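You operate a simulated robot arm through the tools that you are given. There is no shell and no other tool. Be economical: measure what you need, move in short steps, check, and stop when the job is done.

Carry out the task below with a simulated robot arm. There is one attempt and no reset: what you move stays moved.

## Task
Press the raised yellow hoop home, then seat the basket on the spinach well and lid it.
Fine: bear on the hoop with the wooden disc alone and put the disc back; use the lid with the green knob; the lever stays shut.

Only the result counts: the job must be done as asked and must still hold three seconds after the hand-in. Knocking over, shifting, dropping, spilling or breaking anything else fails it. A push-on lid holds only when it is set on centred and level and pressed home; a screw cap is set on level and turned clockwise until tight.

## Robot
A 7-joint arm with a two-finger parallel gripper, fixed in place. Base frame: the origin is at the foot of the arm, x ahead of it, y to its left, z up; the work surface is at about z = 850. Readings come in mm, rad, newtons and seconds.
With the tool pointing down near the work surface it reaches from about 240 to 680 mm from the base axis. Its first joint turns from -1.152 to 1.152 rad. Payload 2.4 kg.
The tool frame sits at the grasp point between the pads (the TCP): z along the fingers, y along the line on which they close. The tips reach 30 mm beyond it. Largest opening 94 mm; finger width 28, thickness 10; the body of the gripper, 50 by 96 mm, starts 55 mm behind the TCP.
Orientation is that of the tool frame in the base frame, as [roll, pitch, yaw] about the fixed x, y, z axes, in that order (R = Rz(yaw) Ry(pitch) Rx(roll)). With the fingers straight down and closing along the base's y, the tool's x points along the base's -x, its y along +y and its z along -z.

## Interface
- The arm moves only by the tool send_rows. Its argument "steps" is a list of rows, each a list of 7 numbers: the opening, from 0 (shut) to 1 (fully open), then the shift along the tool's x, y, z in mm, then the turn, a rotation vector about the tool's x, y, z in rad. In form: [[gripper, x, y, z, wx, wy, wz], ...]. A call has 1 to 12 rows; each row shifts and turns the commanded pose from where the row before left it, along the tool's axes as they then stand. Each row takes 0.2 s and may step no farther than 50 mm and 0.15 rad from the row before; otherwise, or with a gripper value out of range, the whole call is refused. A pose out of reach is approached as far as the arm can. The call stops where the force on the tool passes 50 N (or 10 N more than at its start, if that is more) or the arm is blocked; 0.2 s more then pass. The fingers move at their own pace (about 153 mm/s each) and stop on an object; they squeeze with about 42 N. The grip force told is the motor's: it shows also when the fingers shut on nothing. Time passes only in rows, and 0.2 s behind the last, so rows that do not move let the fingers close. The reply holds the time, the measured pose of the TCP, the force on the tool along the base axes, the opening and the grip force, in the units named above and with some noise, and new pictures: "show" is both (left out), scene, wrist or none.
- Cameras (640 x 400 px; columns grow to the right, rows downward): "scene" is fixed at [37.3, 471.7, 1443.7]; the picture's right is [-0.76, -0.65, 0.00], its down [-0.37, 0.43, -0.82] and it looks along [0.53, -0.62, -0.57] (base axes); focal length 319 px, centre (320, 200). "wrist" rides on the gripper at [76, 14, -102] in the tool frame; the picture's right is [-0.18, 0.98, 0.00], its down [-0.75, -0.14, -0.64] and it looks along [-0.63, -0.12, 0.77] (tool axes); focal length 243 px, centre (320, 200). There is no depth. A picture from a camera that has moved, and an enlarged one, comes with that camera's place and axes in the base frame and with its lens.
- zoom(camera, box): a new picture of the part [left, top, right, bottom] of that camera's present view, enlarged. No time passes.
- hand_in(): hands the job in; it is judged then, once.

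Work in short steps. Places have to be worked out from the pictures, the camera data and where the tool is seen: move nearer, look again, correct. Check each grasp and each placing, and mend what went wrong. You have 120 turns and 170 pictures in all, those below and enlarged ones among them. Open the gripper and draw the arm clear of the work before you hand the job in, unless the task says otherwise; then end with one line.

The tools are called by a JSON object that holds its "method" and its "body". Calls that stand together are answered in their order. send_rows: Moves the arm, as the interface text tells. Its arguments: {"type":"object","properties":{"steps":{"type":"array","items":{"type":"array","items":{"type":"number"}}},"show":{"type":"string","enum":["both","scene","wrist","none"]}},"required":["steps"]} The other tools are called the same way: zoom (camera, box) takes an enlarged picture of a part of a camera's view; hand_in () hands the job in.

At the start:

```text
time_s: 0.0
ee_pos: [372.9, -96.8, 1249.1]
tool_rot: [-3.141, 0.0, -3.141]
ft_force: [0.2, 0.2, -0.2]
finger_gap: 94.1
gripper_force: 0.1
```

scene: 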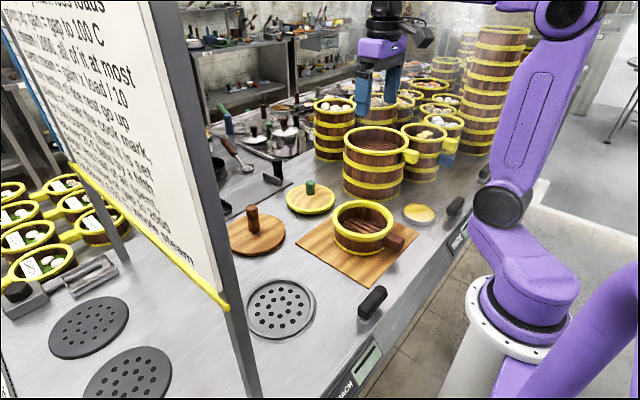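
wrist: 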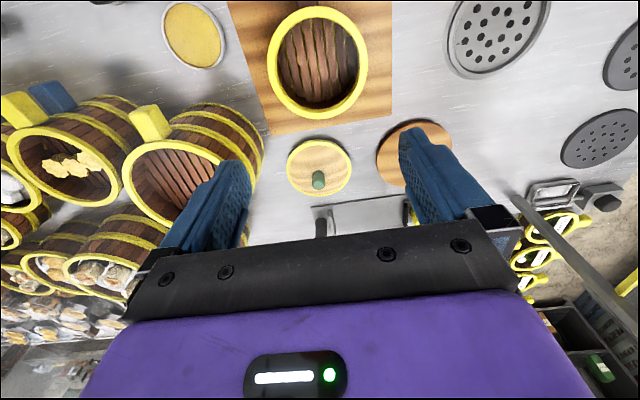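

I'll first look closely at the bench to identify the hoop, disc, wells, signs and lids.

{"method": "zoom", "body": {"camera": "scene", "box": [210, 80, 480, 250]}}

{"method": "zoom", "body": {"camera": "scene", "box": [0, 0, 250, 160]}}

{"method": "zoom", "body": {"camera": "scene", "box": [210, 170, 480, 400]}}

{"method": "zoom", "body": {"camera": "wrist", "box": [240, 0, 640, 250]}}

{"method": "zoom", "body": {"camera": "scene", "box": [0, 160, 250, 320]}}

```text
2.35 times, centred on (345, 165) of scene
camera zoom: at [37.3, 471.7, 1443.7], right [-0.76, -0.65, 0.0], down [-0.37, 0.43, -0.82], along [0.53, -0.62, -0.57], focal length 751 px, centre (261, 282)
```

zoom: 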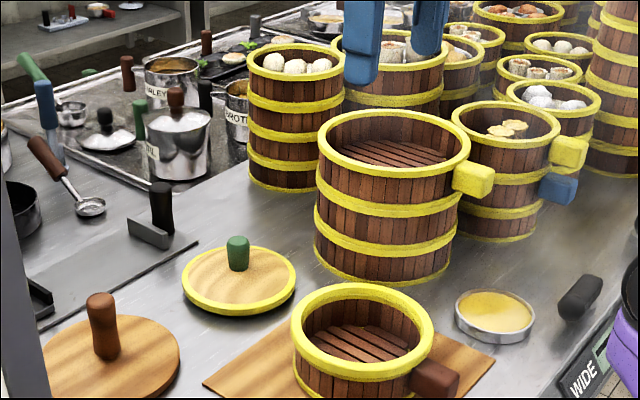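

```text
2.50 times, centred on (125, 80) of scene
camera zoom: at [37.3, 471.7, 1443.7], right [-0.76, -0.65, 0.0], down [-0.37, 0.43, -0.82], along [0.53, -0.62, -0.57], focal length 798 px, centre (808, 500)
```

zoom: 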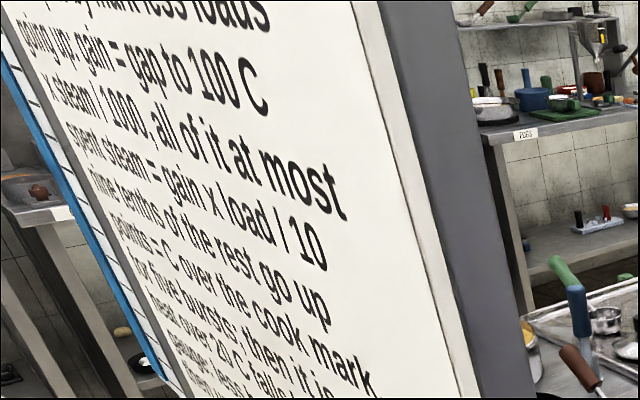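

```text
1.74 times, centred on (345, 285) of scene
camera zoom: at [37.3, 471.7, 1443.7], right [-0.76, -0.65, 0.0], down [-0.37, 0.43, -0.82], along [0.53, -0.62, -0.57], focal length 555 px, centre (276, 52)
```

zoom: 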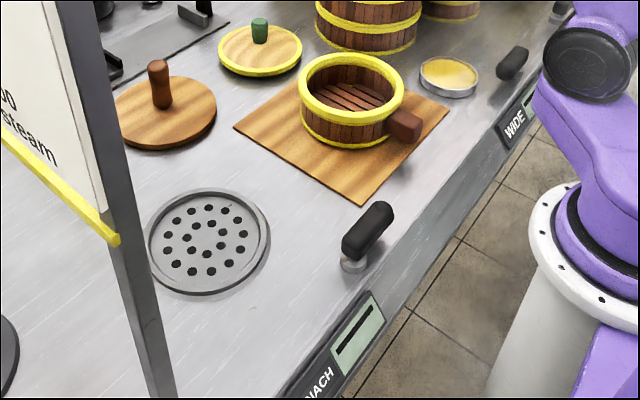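

```text
1.60 times, centred on (440, 125) of wrist
camera zoom: at [297.1, -81.5, 1351.7], right [0.18, 0.98, 0.0], down [0.75, -0.14, 0.64], along [0.63, -0.12, -0.77], focal length 388 px, centre (128, 320)
```

zoom: 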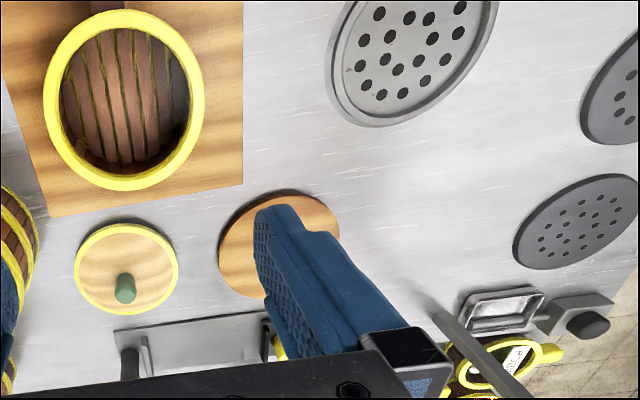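

```text
2.50 times, centred on (125, 240) of scene
camera zoom: at [37.3, 471.7, 1443.7], right [-0.76, -0.65, 0.0], down [-0.37, 0.43, -0.82], along [0.53, -0.62, -0.57], focal length 798 px, centre (808, 100)
```

zoom: 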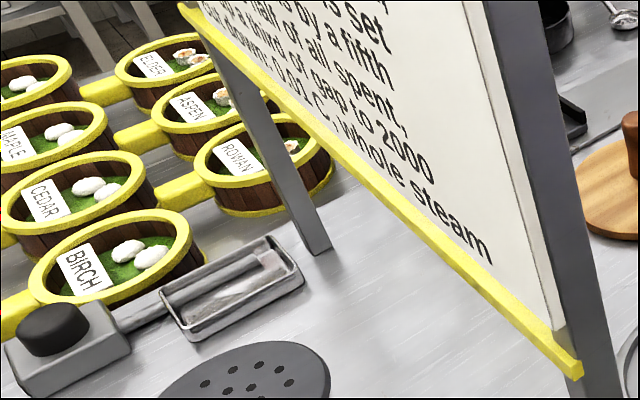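

The basket on the board (hoop centre ≈ (378,-102,914)), the wooden disc ≈ (596,84), the green-knob lid ≈ (600,-143) and the spinach well ≈ (395,200) are located roughly. I move over the disc to look closer.

{"method": "send_rows", "body": {"steps": [[1, -25, 22, 20, 0, 0, 0], [1, -25, 22, 24, 0, 0, 0], [1, -25, 22, 24, 0, 0, 0], [1, -25, 22, 24, 0, 0, 0], [1, -25, 22, 24, 0, 0, 0], [1, -25, 22, 24, 0, 0, 0], [1, 0, 0, 0, 0, 0, 0]]}}

```text
time_s: 1.6
ee_pos: [523.7, 37.1, 1109.3]
tool_rot: [3.141, 0.002, 3.141]
ft_force: [0.3, -0.1, 0.0]
finger_gap: 94.0
gripper_force: 0.1
camera wrist: at [446.8, 52.0, 1210.8], right [0.18, 0.98, 0.0], down [0.75, -0.14, 0.64], along [0.63, -0.12, -0.77], focal length 243 px, centre (320, 200)
```

scene: 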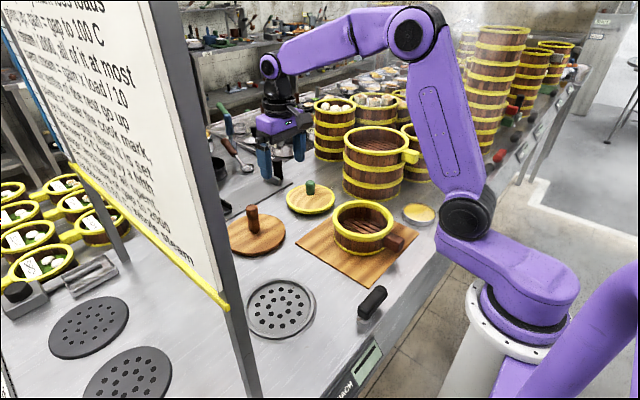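
wrist: 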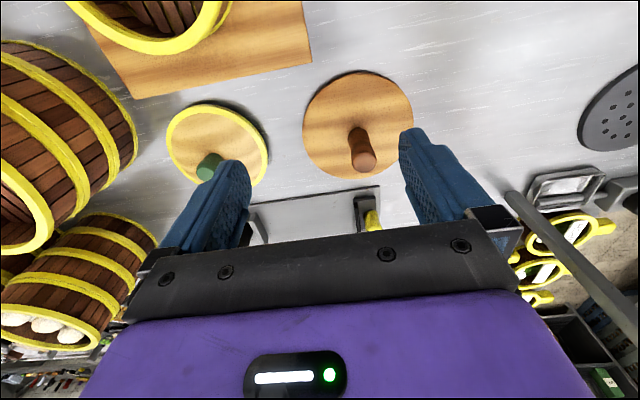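

Disc centre ≈ (600,79), knob top ≈ z 950. I move above the knob.

{"method": "send_rows", "body": {"steps": [[1, -25, 14, 20, 0, 0, 0], [1, -25, 14, 20, 0, 0, 0], [1, -26, 14, 20, 0, 0, 0], [1, 0, 0, 25, 0, 0, 0], [1, 0, 0, 0, 0, 0, 0]]}}

{"method": "zoom", "body": {"camera": "scene", "box": [190, 110, 350, 260]}}

```text
time_s: 2.8
ee_pos: [602.3, 76.9, 1024.2]
tool_rot: [-3.141, 0.001, 3.142]
ft_force: [0.2, 0.8, 0.3]
finger_gap: 94.0
gripper_force: 0.1
camera wrist: at [525.3, 92.2, 1126.1], right [0.18, 0.98, 0.0], down [0.75, -0.14, 0.64], along [0.63, -0.12, -0.77], focal length 243 px, centre (320, 200)
```

scene: 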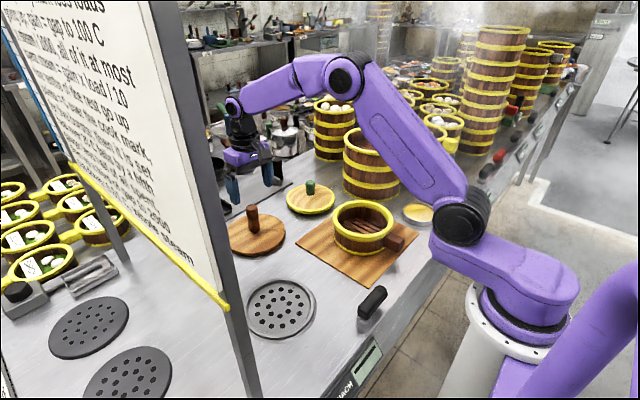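
wrist: 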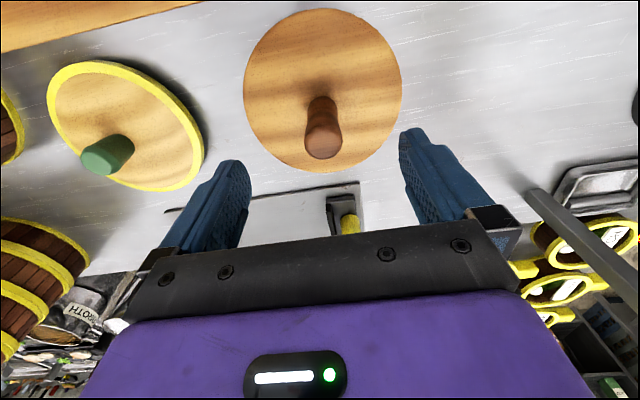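

```text
2.67 times, centred on (270, 185) of scene
camera zoom: at [37.3, 471.7, 1443.7], right [-0.76, -0.65, 0.0], down [-0.37, 0.43, -0.82], along [0.54, -0.62, -0.57], focal length 851 px, centre (453, 240)
```

zoom: 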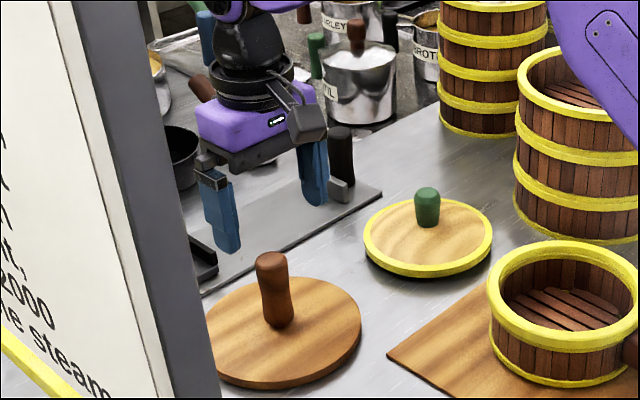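

Knob axis ≈ (604,79), top about 955. I descend with fingers either side of it.

{"method": "send_rows", "body": {"steps": [[1, 0, 2, 35, 0, 0, 0], [1, 0, 0, 35, 0, 0, 0], [1, 0, 0, 25, 0, 0, 0], [1, 0, 0, 0, 0, 0, 0]]}}

{"method": "zoom", "body": {"camera": "scene", "box": [190, 130, 340, 270]}}

```text
time_s: 3.8
ee_pos: [600.1, 79.6, 926.7]
tool_rot: [3.141, 0.001, 3.141]
ft_force: [0.4, -0.1, -0.1]
finger_gap: 94.0
gripper_force: 0.0
camera wrist: at [523.6, 94.2, 1029.8], right [0.18, 0.98, 0.0], down [0.75, -0.14, 0.64], along [0.63, -0.12, -0.77], focal length 243 px, centre (320, 200)
```

scene: 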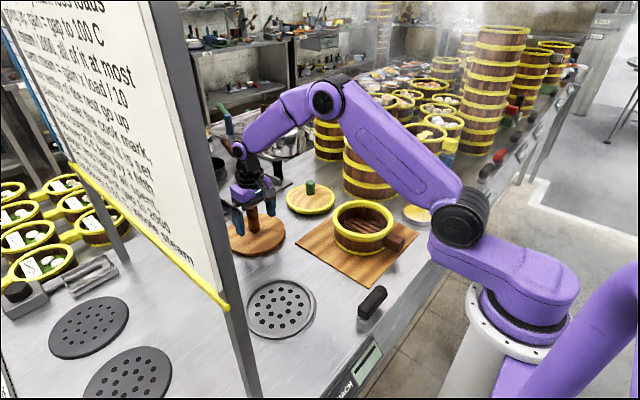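
wrist: 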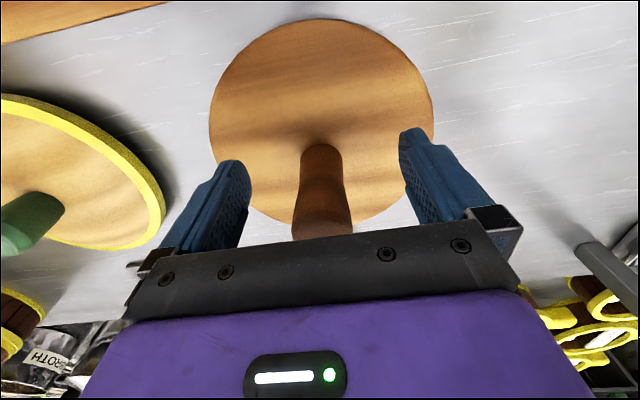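

```text
2.86 times, centred on (265, 200) of scene
camera zoom: at [37.3, 471.7, 1443.7], right [-0.76, -0.65, 0.0], down [-0.37, 0.43, -0.82], along [0.53, -0.62, -0.57], focal length 912 px, centre (477, 200)
```

zoom: 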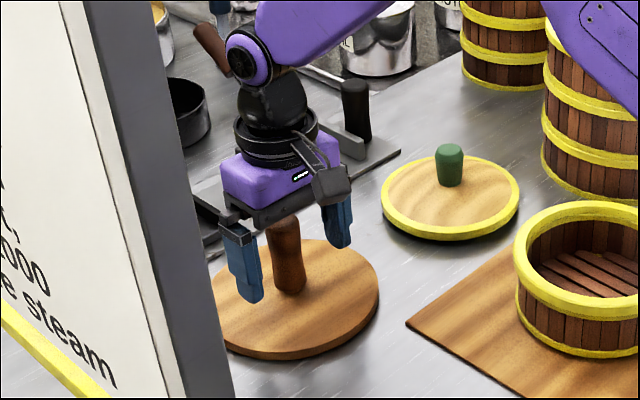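

Knob axis appears ~ (608,79). I shift forward a little, descend more, and watch the force.

{"method": "send_rows", "body": {"steps": [[1, -7, 0, 0, 0, 0, 0], [1, 0, 0, 6, 0, 0, 0], [1, 0, 0, 6, 0, 0, 0], [1, 0, 0, 0, 0, 0, 0]], "show": "wrist"}}

{"method": "zoom", "body": {"camera": "scene", "box": [210, 160, 300, 260]}}

```text
time_s: 4.8
ee_pos: [607.1, 79.5, 916.6]
tool_rot: [3.14, 0.0, 3.141]
ft_force: [-0.7, -0.5, -1.4]
finger_gap: 94.0
gripper_force: 0.2
camera wrist: at [530.3, 94.5, 1018.7], right [0.18, 0.98, 0.0], down [0.75, -0.14, 0.64], along [0.63, -0.12, -0.77], focal length 243 px, centre (320, 200)
```

wrist: 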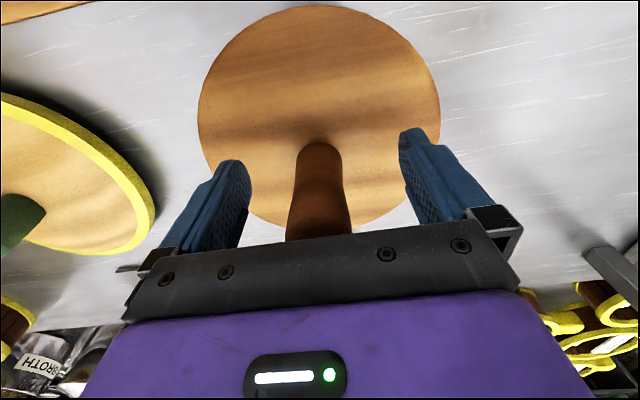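

```text
4.00 times, centred on (255, 210) of scene
camera zoom: at [37.3, 471.7, 1443.7], right [-0.76, -0.65, 0.0], down [-0.37, 0.43, -0.82], along [0.53, -0.62, -0.57], focal length 1276 px, centre (580, 160)
```

zoom: 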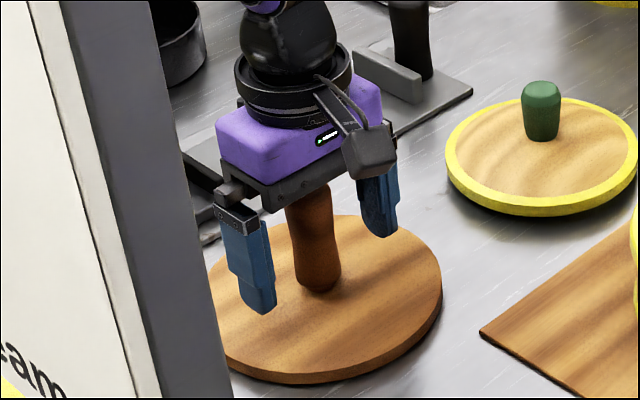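

Still clear; I creep down a little further to seek the knob's top under the palm.

{"method": "send_rows", "body": {"steps": [[1, 0, 0, 3, 0, 0, 0], [1, 0, 0, 3, 0, 0, 0], [1, 0, 0, 0, 0, 0, 0]], "show": "none"}}

```text
time_s: 5.6
ee_pos: [606.4, 80.1, 910.9]
tool_rot: [-3.141, 0.0, -3.141]
ft_force: [-0.2, 0.2, -1.0]
finger_gap: 94.1
gripper_force: 0.2
```

{"method": "send_rows", "body": {"steps": [[1, 0, 0, 3, 0, 0, 0], [1, 0, 0, 3, 0, 0, 0], [1, 0, 0, 0, 0, 0, 0]], "show": "wrist"}}

{"method": "zoom", "body": {"camera": "scene", "box": [210, 160, 300, 260]}}

```text
time_s: 6.4
ee_pos: [606.7, 79.8, 904.9]
tool_rot: [3.141, 0.002, -3.141]
ft_force: [0.4, -0.4, -0.1]
finger_gap: 93.7
gripper_force: 0.1
camera wrist: at [530.6, 94.6, 1007.5], right [0.18, 0.98, 0.0], down [0.75, -0.14, 0.64], along [0.63, -0.12, -0.77], focal length 243 px, centre (320, 200)
```

wrist: 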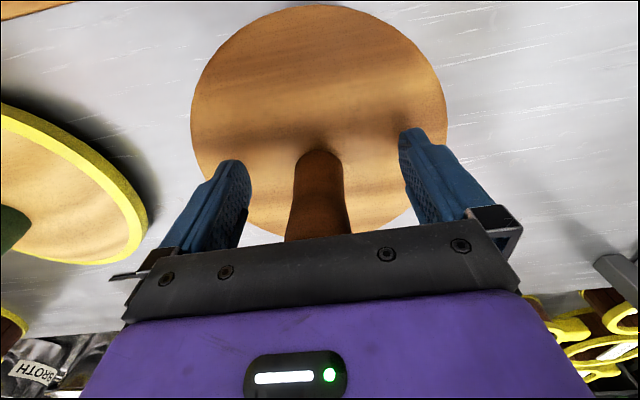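

```text
4.00 times, centred on (255, 210) of scene
camera zoom: at [37.3, 471.7, 1443.7], right [-0.76, -0.65, 0.0], down [-0.37, 0.43, -0.82], along [0.53, -0.62, -0.57], focal length 1276 px, centre (580, 160)
```

zoom: 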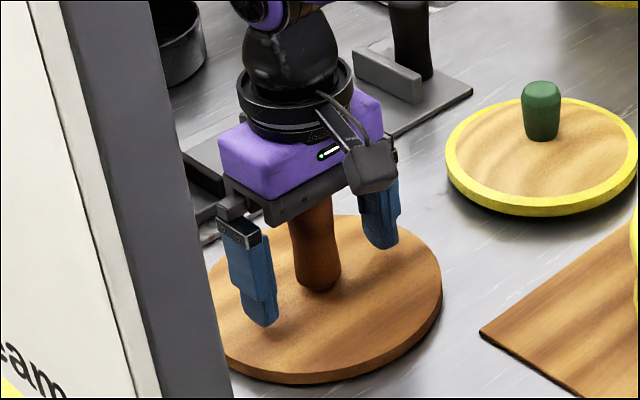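

Fingertips are ~10 mm above the disc; I close on the knob here.

{"method": "send_rows", "body": {"steps": [[0, 0, 0, 0, 0, 0, 0], [0, 0, 0, 0, 0, 0, 0], [0, 0, 0, 0, 0, 0, 0]], "show": "wrist"}}

{"method": "zoom", "body": {"camera": "scene", "box": [210, 160, 300, 260]}}

```text
time_s: 7.2
ee_pos: [606.8, 79.9, 905.5]
tool_rot: [-3.14, 0.002, -3.141]
ft_force: [1.8, 0.8, 0.6]
finger_gap: 33.3
gripper_force: 42.5
camera wrist: at [530.6, 94.8, 1007.5], right [0.18, 0.98, 0.0], down [0.75, -0.14, 0.64], along [0.63, -0.12, -0.77], focal length 243 px, centre (320, 200)
```

wrist: 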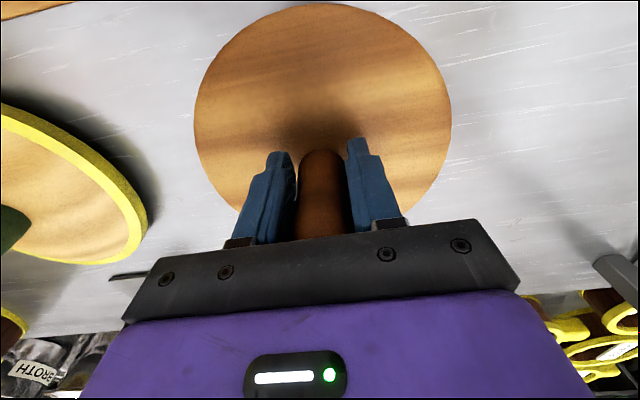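

```text
4.00 times, centred on (255, 210) of scene
camera zoom: at [37.3, 471.7, 1443.7], right [-0.76, -0.65, 0.0], down [-0.37, 0.43, -0.82], along [0.53, -0.62, -0.57], focal length 1276 px, centre (580, 160)
```

zoom: 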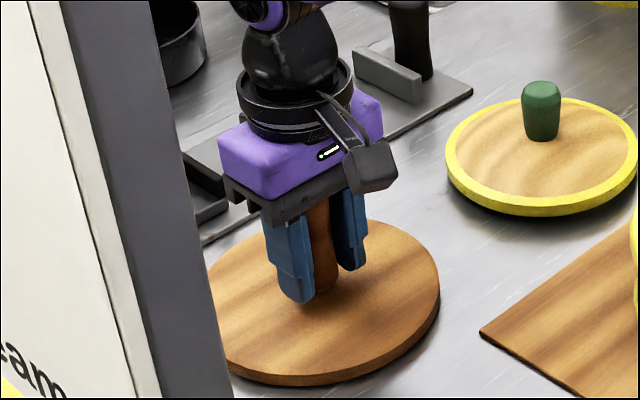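

Grip is firm on the knob (33 mm). I lift and check the disc hangs level.

{"method": "send_rows", "body": {"steps": [[0, 0, 0, -10, 0, 0, 0], [0, 0, 0, -25, 0, 0, 0], [0, 0, 0, -35, 0, 0, 0], [0, 0, 0, -40, 0, 0, 0], [0, 0, 0, -40, 0, 0, 0], [0, 0, 0, 0, 0, 0, 0]]}}

{"method": "zoom", "body": {"camera": "scene", "box": [190, 90, 440, 280]}}

```text
time_s: 8.6
ee_pos: [606.8, 80.8, 1055.1]
tool_rot: [3.14, -0.001, 3.141]
ft_force: [0.7, 0.3, -2.6]
finger_gap: 29.6
gripper_force: 42.2
camera wrist: at [529.7, 95.8, 1157.4], right [0.18, 0.98, 0.0], down [0.75, -0.14, 0.64], along [0.63, -0.12, -0.77], focal length 243 px, centre (320, 200)
```

scene: 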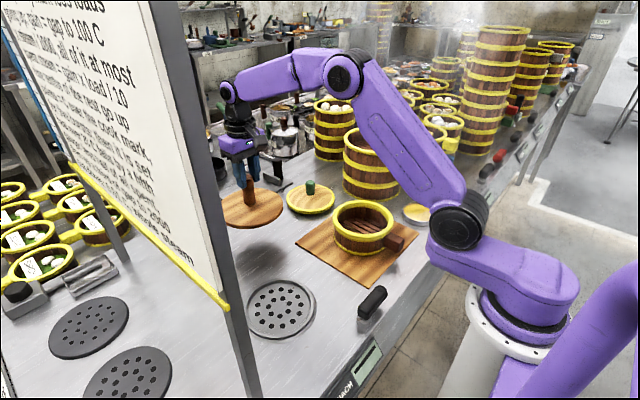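
wrist: 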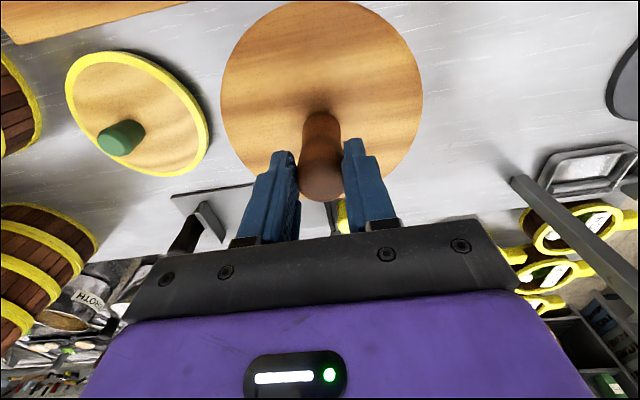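

```text
2.11 times, centred on (315, 185) of scene
camera zoom: at [37.3, 471.7, 1443.7], right [-0.76, -0.65, 0.0], down [-0.37, 0.43, -0.82], along [0.53, -0.62, -0.57], focal length 672 px, centre (330, 232)
```

zoom: 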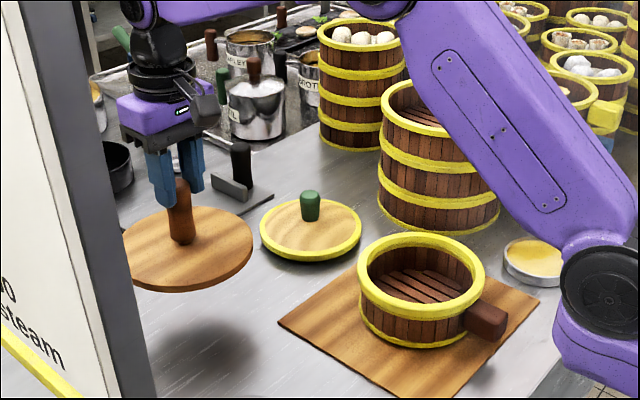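

The disc slid down in the grip to the knob's waist (gap 29.6). I wait to see whether it's still slipping.

{"method": "send_rows", "body": {"steps": [[0, 0, 0, 0, 0, 0, 0], [0, 0, 0, 0, 0, 0, 0], [0, 0, 0, 0, 0, 0, 0], [0, 0, 0, 0, 0, 0, 0], [0, 0, 0, 0, 0, 0, 0]], "show": "wrist"}}

{"method": "zoom", "body": {"camera": "scene", "box": [200, 120, 300, 240]}}

```text
time_s: 9.8
ee_pos: [606.0, 82.0, 1055.9]
tool_rot: [3.141, -0.001, -3.139]
ft_force: [0.5, 0.5, -3.8]
finger_gap: 29.9
gripper_force: 42.3
camera wrist: at [529.8, 95.9, 1156.9], right [0.18, 0.98, 0.0], down [0.75, -0.14, 0.64], along [0.63, -0.12, -0.77], focal length 243 px, centre (320, 200)
```

wrist: 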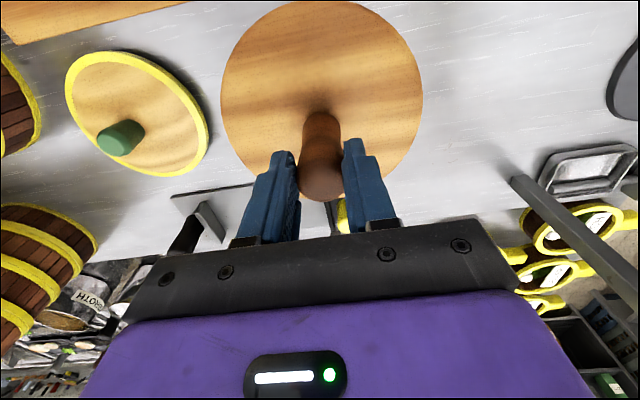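

```text
3.33 times, centred on (250, 180) of scene
camera zoom: at [37.3, 471.7, 1443.7], right [-0.76, -0.65, 0.0], down [-0.37, 0.43, -0.82], along [0.53, -0.62, -0.57], focal length 1064 px, centre (553, 267)
```

zoom: 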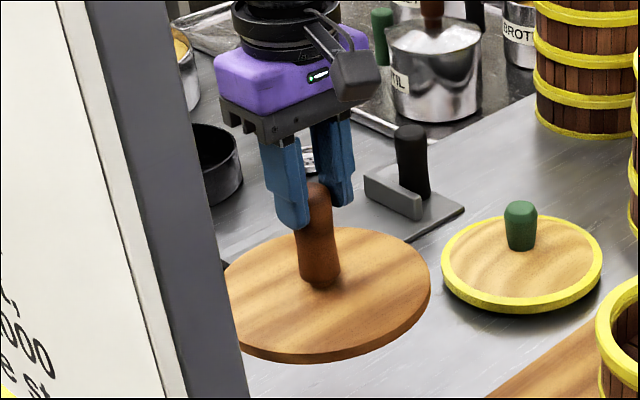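

The disc now hangs level and stable at the knob's waist. I carry it back to (378, 60) where the wrist camera can see the basket beside it.

{"method": "send_rows", "body": {"steps": [[0, 10, 0, -20, 0, 0, 0], [0, 25, -3, 0, 0, 0, 0], [0, 35, -4, 0, 0, 0, 0], [0, 35, -4, 0, 0, 0, 0], [0, 35, -4, 0, 0, 0, 0], [0, 35, -4, 0, 0, 0, 0], [0, 30, -3, 0, 0, 0, 0], [0, 23, 0, 0, 0, 0, 0], [0, 0, 0, 0, 0, 0, 0]]}}

{"method": "zoom", "body": {"camera": "scene", "box": [220, 150, 440, 300]}}

```text
time_s: 11.8
ee_pos: [379.0, 58.1, 1075.2]
tool_rot: [3.141, 0.001, -3.14]
ft_force: [0.6, 0.2, -3.3]
finger_gap: 30.0
gripper_force: 41.7
camera wrist: at [301.9, 73.0, 1178.5], right [0.18, 0.98, 0.0], down [0.75, -0.14, 0.64], along [0.63, -0.12, -0.77], focal length 243 px, centre (320, 200)
```

scene: 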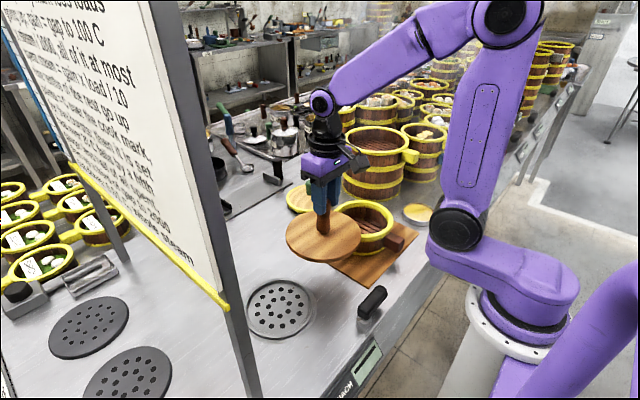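
wrist: 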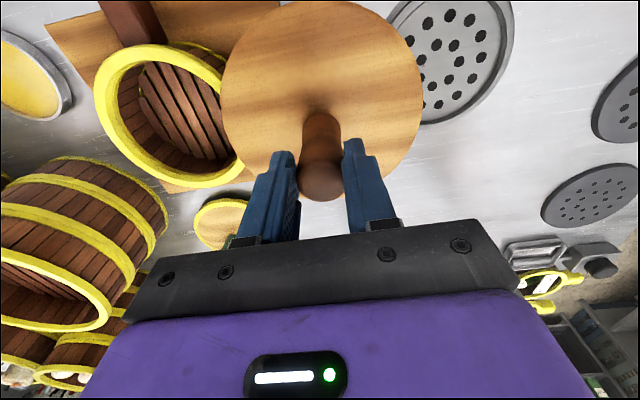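

```text
2.67 times, centred on (330, 225) of scene
camera zoom: at [37.3, 471.7, 1443.7], right [-0.76, -0.65, 0.0], down [-0.37, 0.43, -0.82], along [0.53, -0.62, -0.57], focal length 851 px, centre (293, 133)
```

zoom: 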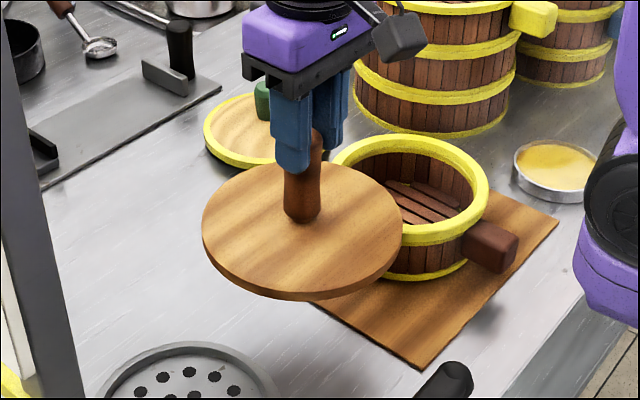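

The hoop centre agrees from both cameras at ≈ (377,-103), top z ≈ 915. I bring the disc over it and lower to just above.

{"method": "send_rows", "body": {"steps": [[0, 0, -20, 0, 0, 0, 0], [0, 0, -35, 0, 0, 0, 0], [0, 0, -35, 0, 0, 0, 0], [0, 1, -35, 0, 0, 0, 0], [0, 1, -36, 0, 0, 0, 0], [0, 0, 0, 15, 0, 0, 0], [0, 0, 0, 10, 0, 0, 0], [0, 0, 0, 0, 0, 0, 0]]}}

{"method": "zoom", "body": {"camera": "scene", "box": [290, 150, 450, 290]}}

```text
time_s: 13.6
ee_pos: [375.6, -102.8, 1050.8]
tool_rot: [-3.14, 0.001, 3.141]
ft_force: [0.5, 0.1, -4.1]
finger_gap: 29.6
gripper_force: 42.4
camera wrist: at [299.1, -88.3, 1153.2], right [0.18, 0.98, 0.0], down [0.75, -0.14, 0.64], along [0.63, -0.12, -0.77], focal length 243 px, centre (320, 200)
```

scene: 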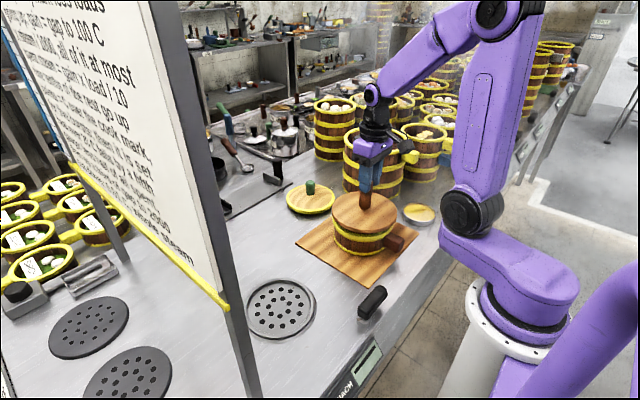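
wrist: 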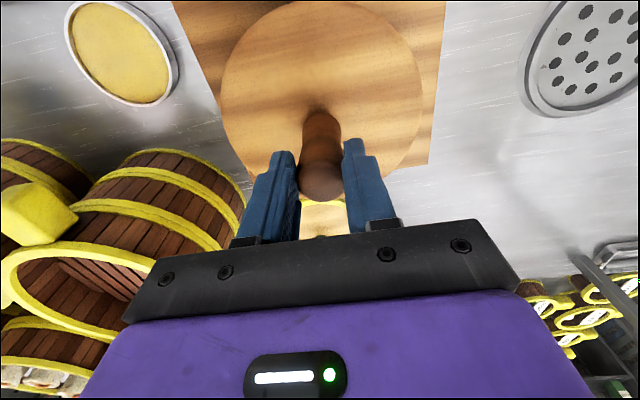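

```text
2.86 times, centred on (370, 220) of scene
camera zoom: at [37.3, 471.7, 1443.7], right [-0.76, -0.65, 0.0], down [-0.37, 0.43, -0.82], along [0.53, -0.62, -0.57], focal length 912 px, centre (177, 143)
```

zoom: 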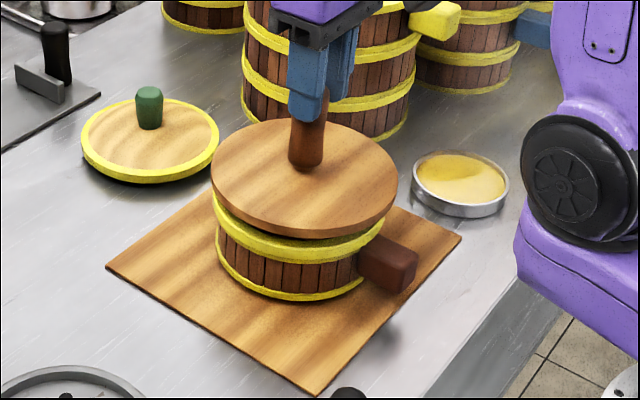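

Disc lies centred over the hoop. I lower slowly until contact shows.

{"method": "send_rows", "body": {"steps": [[0, 0, 0, 8, 0, 0, 0], [0, 0, 0, 6, 0, 0, 0], [0, 0, 0, 4, 0, 0, 0], [0, 0, 0, 4, 0, 0, 0], [0, 0, 0, 0, 0, 0, 0]], "show": "none"}}

{"method": "zoom", "body": {"camera": "scene", "box": [290, 150, 450, 290]}}

```text
time_s: 14.8
ee_pos: [376.7, -103.2, 1030.2]
tool_rot: [-3.141, 0.002, -3.141]
ft_force: [-4.1, 0.4, 12.5]
finger_gap: 29.6
gripper_force: 42.3
```

```text
2.86 times, centred on (370, 220) of scene
camera zoom: at [37.0, 471.8, 1443.7], right [-0.76, -0.65, 0.0], down [-0.37, 0.43, -0.82], along [0.54, -0.62, -0.57], focal length 912 px, centre (177, 143)
```

zoom: 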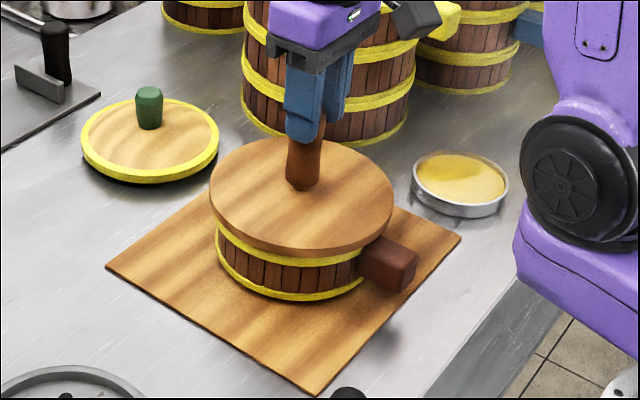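

Contact made (12.5 N). I press further in small steps.

{"method": "send_rows", "body": {"steps": [[0, 0, 0, 2, 0, 0, 0], [0, 0, 0, 2, 0, 0, 0], [0, 0, 0, 0, 0, 0, 0]], "show": "none"}}

{"method": "zoom", "body": {"camera": "scene", "box": [310, 160, 430, 270]}}

```text
time_s: 15.6
ee_pos: [375.8, -103.6, 1024.7]
tool_rot: [3.141, 0.006, -3.14]
ft_force: [-5.5, 1.9, 41.5]
finger_gap: 30.0
gripper_force: 41.6
```

```text
3.64 times, centred on (370, 215) of scene
camera zoom: at [36.6, 471.9, 1443.6], right [-0.76, -0.65, 0.0], down [-0.37, 0.43, -0.82], along [0.54, -0.62, -0.57], focal length 1160 px, centre (138, 146)
```

zoom: 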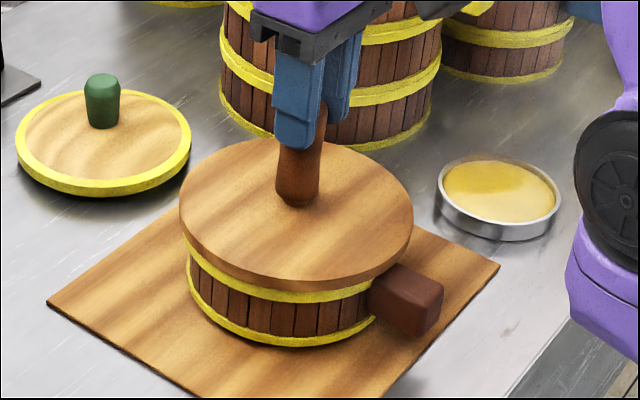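

Force 41 N at 1024.7. I press a little more.

{"method": "send_rows", "body": {"steps": [[0, 0, 0, 2, 0, 0, 0], [0, 0, 0, 2, 0, 0, 0], [0, 0, 0, 2, 0, 0, 0], [0, 0, 0, 0, 0, 0, 0]], "show": "none"}}

{"method": "zoom", "body": {"camera": "scene", "box": [310, 160, 430, 270]}}

```text
time_s: 16.3
ee_pos: [377.2, -102.6, 1021.7]
tool_rot: [-3.141, 0.002, 3.141]
ft_force: [-4.5, 0.1, 13.8]
finger_gap: 29.6
gripper_force: 42.0
stopped in row 3: the force on the tool passed its limit (the readings are from after the stop); the commanded pose is now the measured one
```

```text
3.64 times, centred on (370, 215) of scene
camera zoom: at [37.0, 471.8, 1443.7], right [-0.76, -0.65, 0.0], down [-0.37, 0.43, -0.82], along [0.54, -0.62, -0.57], focal length 1160 px, centre (138, 146)
```

zoom: 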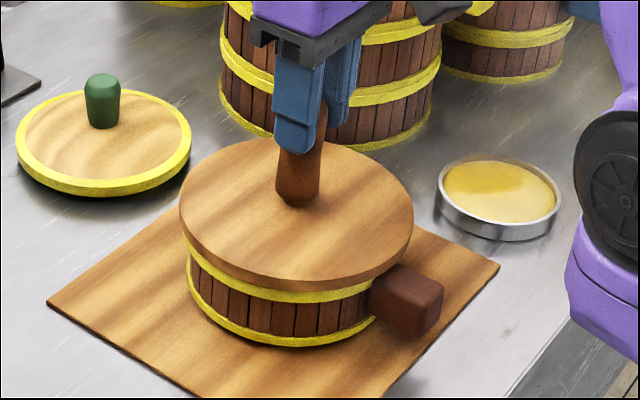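

The fingers moved 3 mm but it's unclear whether the hoop did. I press again in fine steps and compare.

{"method": "send_rows", "body": {"steps": [[0, 0, 0, 2, 0, 0, 0], [0, 0, 0, 2, 0, 0, 0], [0, 0, 0, 0, 0, 0, 0]], "show": "wrist"}}

{"method": "zoom", "body": {"camera": "scene", "box": [330, 200, 410, 260]}}

```text
time_s: 16.8
ee_pos: [376.0, -102.7, 1022.1]
tool_rot: [-3.141, 0.004, -3.141]
ft_force: [-6.9, 2.6, 16.8]
finger_gap: 29.5
gripper_force: 41.6
stopped in row 2: the force on the tool passed its limit (the readings are from after the stop); the commanded pose is now the measured one
camera wrist: at [300.6, -88.2, 1123.8], right [0.18, 0.98, 0.0], down [0.75, -0.14, 0.65], along [0.64, -0.12, -0.76], focal length 243 px, centre (320, 200)
```

wrist: 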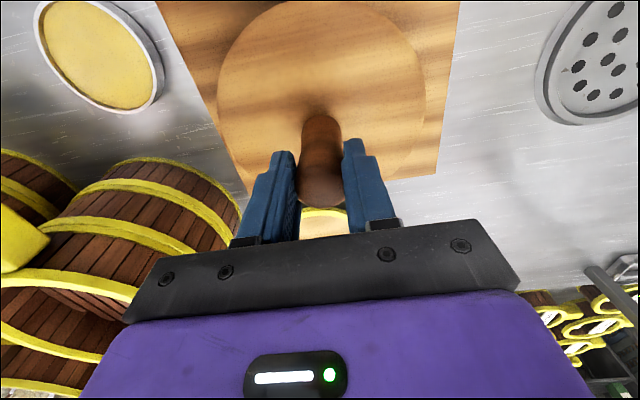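

```text
6.67 times, centred on (370, 230) of scene
camera zoom: at [36.9, 471.8, 1443.7], right [-0.76, -0.65, 0.0], down [-0.37, 0.43, -0.82], along [0.54, -0.62, -0.57], focal length 2127 px, centre (-13, 0)
```

zoom: 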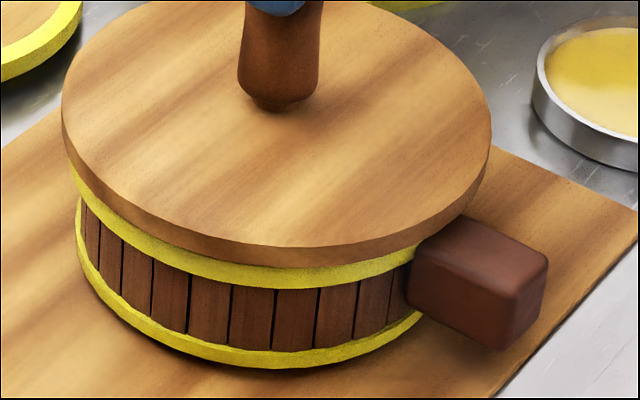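

I lift the disc clear to inspect the hoop.

{"method": "send_rows", "body": {"steps": [[0, 0, 0, -3, 0, 0, 0], [0, 0, 0, -15, 0, 0, 0], [0, 0, 0, -25, 0, 0, 0], [0, 0, 15, -25, 0, 0, 0], [0, 0, 35, 0, 0, 0, 0], [0, 0, 35, 0, 0, 0, 0], [0, 0, 35, 0, 0, 0, 0], [0, 0, 30, 0, 0, 0, 0], [0, 0, 0, 0, 0, 0, 0]], "show": "wrist"}}

{"method": "zoom", "body": {"camera": "scene", "box": [330, 180, 420, 270]}}

{"method": "zoom", "body": {"camera": "wrist", "box": [60, 0, 300, 200]}}

```text
time_s: 18.8
ee_pos: [376.5, 47.0, 1088.2]
tool_rot: [-3.141, 0.005, -3.141]
ft_force: [0.3, -0.4, -3.4]
finger_gap: 29.8
gripper_force: 42.5
camera wrist: at [300.3, 61.4, 1190.9], right [0.18, 0.98, 0.0], down [0.75, -0.14, 0.65], along [0.64, -0.12, -0.76], focal length 243 px, centre (320, 200)
```

wrist: 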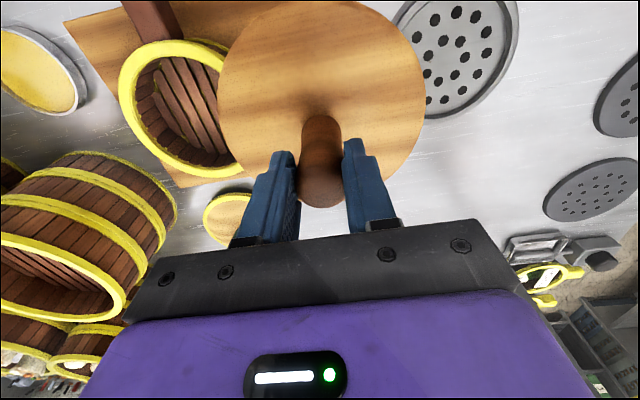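

```text
4.44 times, centred on (375, 225) of scene
camera zoom: at [37.3, 471.7, 1443.7], right [-0.76, -0.65, 0.0], down [-0.37, 0.43, -0.82], along [0.53, -0.62, -0.57], focal length 1418 px, centre (76, 89)
```

zoom: 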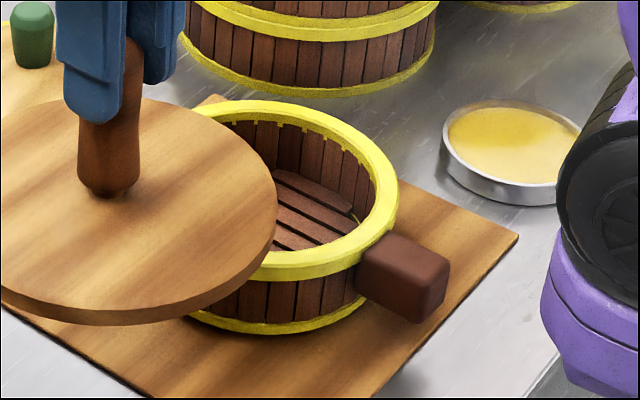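

```text
2.00 times, centred on (180, 100) of wrist
camera zoom: at [300.3, 61.4, 1190.9], right [0.18, 0.98, 0.0], down [0.75, -0.14, 0.65], along [0.64, -0.12, -0.76], focal length 485 px, centre (600, 400)
```

zoom: 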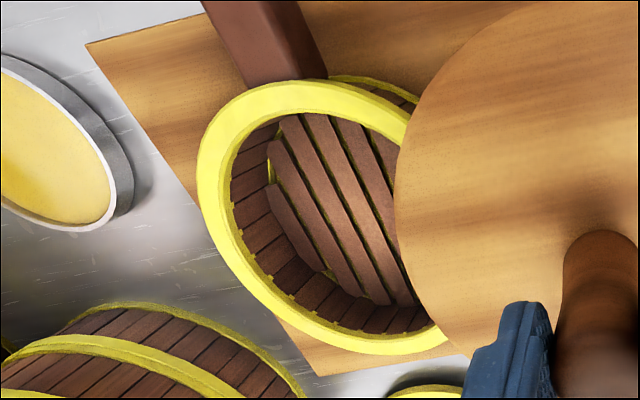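

The hoop's top has dropped ~7 mm. I look more closely, moving the disc further aside.

{"method": "send_rows", "body": {"steps": [[0, 0, 30, 0, 0, 0, 0], [0, 0, 30, 0, 0, 0, 0], [0, 0, 0, 0, 0, 0, 0]], "show": "none"}}

{"method": "zoom", "body": {"camera": "scene", "box": [325, 185, 415, 265]}}

{"method": "zoom", "body": {"camera": "wrist", "box": [20, 0, 240, 200]}}

```text
time_s: 19.6
ee_pos: [376.6, 107.1, 1087.8]
tool_rot: [-3.141, 0.006, 3.14]
ft_force: [0.3, -0.5, -2.5]
finger_gap: 29.7
gripper_force: 42.4
```

```text
5.00 times, centred on (370, 225) of scene
camera zoom: at [37.3, 471.7, 1443.7], right [-0.76, -0.65, 0.0], down [-0.37, 0.43, -0.82], along [0.53, -0.62, -0.57], focal length 1595 px, centre (70, 75)
```

zoom: 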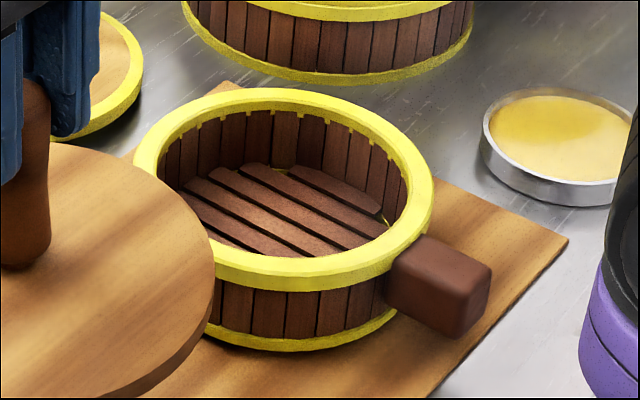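

```text
2.00 times, centred on (130, 100) of wrist
camera zoom: at [300.1, 122.0, 1190.5], right [0.18, 0.98, 0.0], down [0.75, -0.14, 0.65], along [0.64, -0.12, -0.76], focal length 485 px, centre (700, 400)
```

zoom: 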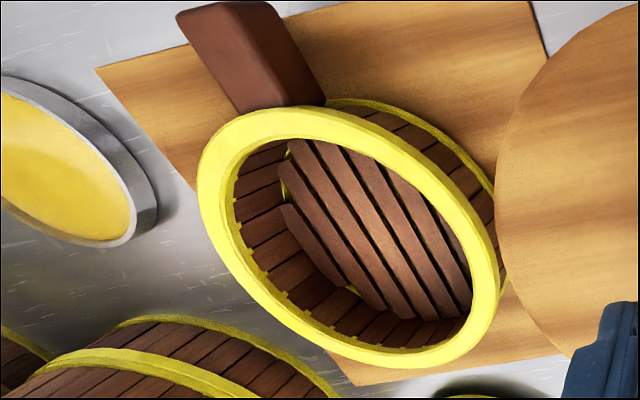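

The hoop is level and lower, with staves now meeting its inner lip. I'll press once more to be sure it's bottomed.

{"method": "send_rows", "body": {"steps": [[0, 0, -35, 0, 0, 0, 0], [0, 0, -45, 0, 0, 0, 0], [0, 0, -45, 0, 0, 0, 0], [0, 0, -45, 0, 0, 0, 0], [0, 0, -40, 0, 0, 0, 0], [0, 0, 0, 20, 0, 0, 0], [0, 0, 0, 20, 0, 0, 0], [0, 0, 0, 12, 0, 0, 0], [0, 0, 0, 6, 0, 0, 0], [0, 0, 0, 4, 0, 0, 0], [0, 0, 0, 0, 0, 0, 0]], "show": "none"}}

```text
time_s: 22.0
ee_pos: [378.4, -103.8, 1027.5]
tool_rot: [3.141, 0.006, 3.141]
ft_force: [-0.2, -0.1, -3.2]
finger_gap: 29.9
gripper_force: 42.1
```

No contact yet at 1027.5 (previously contact was ~1031). I continue down.

{"method": "send_rows", "body": {"steps": [[0, 0, 0, 2, 0, 0, 0], [0, 0, 0, 2, 0, 0, 0], [0, 0, 0, 0, 0, 0, 0]], "show": "none"}}

{"method": "send_rows", "body": {"steps": [[0, 0, 0, 2, 0, 0, 0], [0, 0, 0, 1, 0, 0, 0], [0, 0, 0, 0, 0, 0, 0]], "show": "none"}}

{"method": "send_rows", "body": {"steps": [[0, 0, 0, 1, 0, 0, 0], [0, 0, 0, 0, 0, 0, 0]], "show": "none"}}

```text
time_s: 22.8
ee_pos: [376.9, -102.4, 1022.2]
tool_rot: [-3.141, 0.005, -3.141]
ft_force: [1.1, 0.1, -3.0]
finger_gap: 29.8
gripper_force: 42.2
```

```text
time_s: 23.6
ee_pos: [379.1, -103.1, 1022.7]
tool_rot: [-3.139, 0.01, -3.14]
ft_force: [-8.5, 1.2, 48.5]
finger_gap: 30.0
gripper_force: 42.1
```

```text
time_s: 23.9
ee_pos: [377.6, -103.6, 1022.4]
tool_rot: [-3.141, 0.011, -3.14]
ft_force: [-6.6, 1.9, 17.2]
finger_gap: 29.6
gripper_force: 42.2
stopped in row 1: the force on the tool passed its limit (the readings are from after the stop); the commanded pose is now the measured one
```

Rigid at once from 1022.5 (48 N with no travel): the hoop is home, having moved ~9 mm. Now I return the disc to its place, (607,77).

{"method": "send_rows", "body": {"steps": [[0, 0, 0, -3, 0, 0, 0], [0, 0, 0, -20, 0, 0, 0], [0, 0, 0, -25, 0, 0, 0], [0, 0, 25, -20, 0, 0, 0], [0, -30, 30, 0, 0, 0, 0], [0, -35, 30, 0, 0, 0, 0], [0, -35, 30, 0, 0, 0, 0], [0, -35, 30, 0, 0, 0, 0], [0, -35, 25, 0, 0, 0, 0], [0, -35, 10, 0, 0, 0, 0], [0, -24, 0, 0, 0, 0, 0], [0, 0, 0, 0, 0, 0, 0]]}}

```text
time_s: 26.5
ee_pos: [608.0, 77.0, 1090.8]
tool_rot: [3.142, 0.009, -3.141]
ft_force: [-0.1, -0.5, -3.0]
finger_gap: 29.5
gripper_force: 41.8
camera wrist: at [530.6, 92.7, 1192.1], right [0.18, 0.98, 0.0], down [0.75, -0.14, 0.65], along [0.64, -0.12, -0.76], focal length 243 px, centre (320, 200)
```

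scene: 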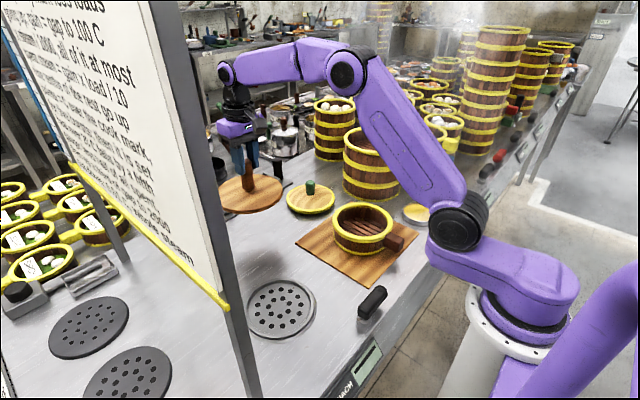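
wrist: 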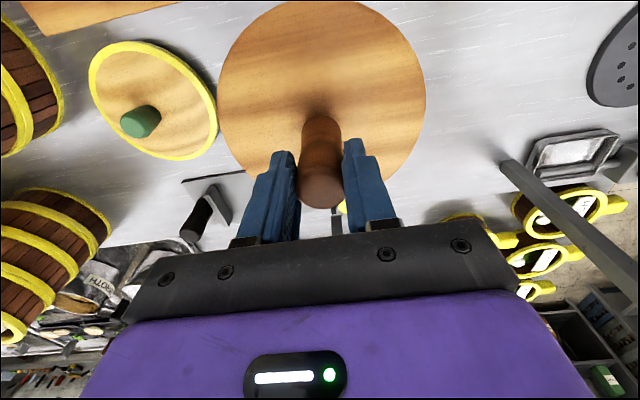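

I lower to near the surface, then creep to contact.

{"method": "send_rows", "body": {"steps": [[0, 0, 0, 30, 0, 0, 0], [0, 0, 0, 30, 0, 0, 0], [0, 0, 0, 25, 0, 0, 0], [0, 0, 0, 20, 0, 0, 0], [0, 0, 0, 6, 0, 0, 0], [0, 0, 0, 4, 0, 0, 0], [0, 0, 0, 0, 0, 0, 0]], "show": "scene"}}

{"method": "zoom", "body": {"camera": "scene", "box": [210, 160, 310, 260]}}

```text
time_s: 28.1
ee_pos: [608.7, 77.9, 977.4]
tool_rot: [-3.14, 0.011, -3.141]
ft_force: [0.3, 0.5, -2.8]
finger_gap: 29.8
gripper_force: 42.0
```

scene: 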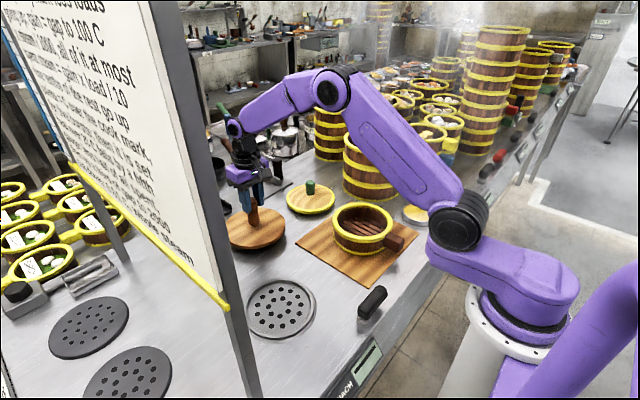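

```text
4.00 times, centred on (260, 210) of scene
camera zoom: at [37.3, 471.7, 1443.7], right [-0.76, -0.65, 0.0], down [-0.37, 0.43, -0.82], along [0.53, -0.62, -0.57], focal length 1276 px, centre (560, 160)
```

zoom: 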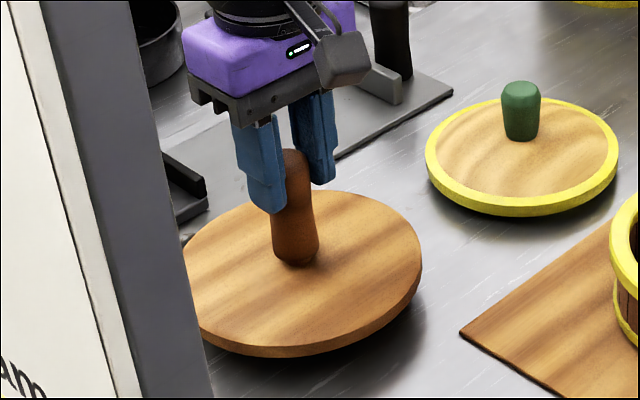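

About 15-18 mm above the surface; continue creeping.

{"method": "send_rows", "body": {"steps": [[0, 0, 0, 5, 0, 0, 0], [0, 0, 0, 4, 0, 0, 0], [0, 0, 0, 3, 0, 0, 0], [0, 0, 0, 2, 0, 0, 0], [0, 0, 0, 0, 0, 0, 0]], "show": "none"}}

{"method": "send_rows", "body": {"steps": [[0, 0, 0, 2, 0, 0, 0], [0, 0, 0, 0, 0, 0, 0]], "show": "none"}}

```text
time_s: 29.3
ee_pos: [608.2, 77.6, 962.1]
tool_rot: [-3.14, 0.011, -3.14]
ft_force: [-0.8, 0.0, -3.0]
finger_gap: 29.6
gripper_force: 42.1
```

```text
time_s: 29.9
ee_pos: [609.0, 76.6, 960.4]
tool_rot: [-3.139, 0.01, 3.141]
ft_force: [-0.7, -0.9, -3.6]
finger_gap: 29.9
gripper_force: 42.0
```

{"method": "send_rows", "body": {"steps": [[0, 0, 0, 2, 0, 0, 0], [0, 0, 0, 0, 0, 0, 0]], "show": "none"}}

{"method": "send_rows", "body": {"steps": [[0, 0, 0, 2, 0, 0, 0], [0, 0, 0, 0, 0, 0, 0]], "show": "none"}}

{"method": "zoom", "body": {"camera": "scene", "box": [210, 160, 310, 260]}}

```text
time_s: 30.5
ee_pos: [608.2, 77.6, 959.1]
tool_rot: [-3.141, 0.008, 3.141]
ft_force: [0.7, -0.4, -3.6]
finger_gap: 29.7
gripper_force: 42.6
```

```text
time_s: 31.1
ee_pos: [608.6, 77.4, 957.1]
tool_rot: [-3.14, 0.01, 3.141]
ft_force: [0.3, -0.1, -3.4]
finger_gap: 29.5
gripper_force: 42.2
```

```text
4.00 times, centred on (260, 210) of scene
camera zoom: at [37.3, 471.7, 1443.7], right [-0.76, -0.65, 0.0], down [-0.37, 0.43, -0.82], along [0.53, -0.62, -0.57], focal length 1276 px, centre (560, 160)
```

zoom: 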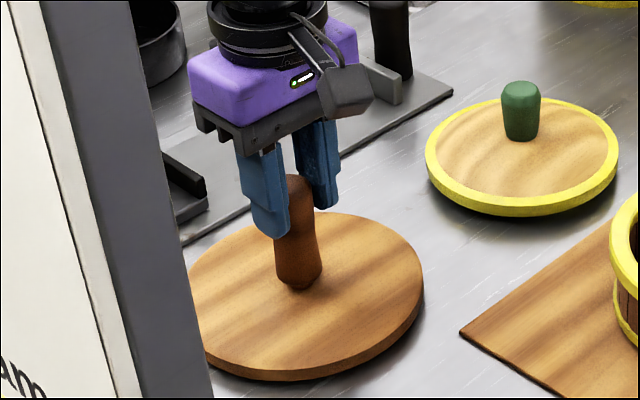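

Nearly down and visually at the original place; a few more mm to contact.

{"method": "send_rows", "body": {"steps": [[0, 0, 0, 1.5, 0, 0, 0], [0, 0, 0, 0, 0, 0, 0]], "show": "none"}}

{"method": "send_rows", "body": {"steps": [[0, 0, 0, 1.5, 0, 0, 0], [0, 0, 0, 0, 0, 0, 0]], "show": "none"}}

```text
time_s: 31.7
ee_pos: [608.6, 78.1, 956.5]
tool_rot: [-3.139, 0.01, 3.141]
ft_force: [0.7, -0.3, -4.0]
finger_gap: 29.9
gripper_force: 41.8
```

```text
time_s: 32.3
ee_pos: [607.4, 78.1, 954.6]
tool_rot: [3.142, 0.013, 3.141]
ft_force: [-3.5, -1.5, 7.0]
finger_gap: 29.9
gripper_force: 42.1
```

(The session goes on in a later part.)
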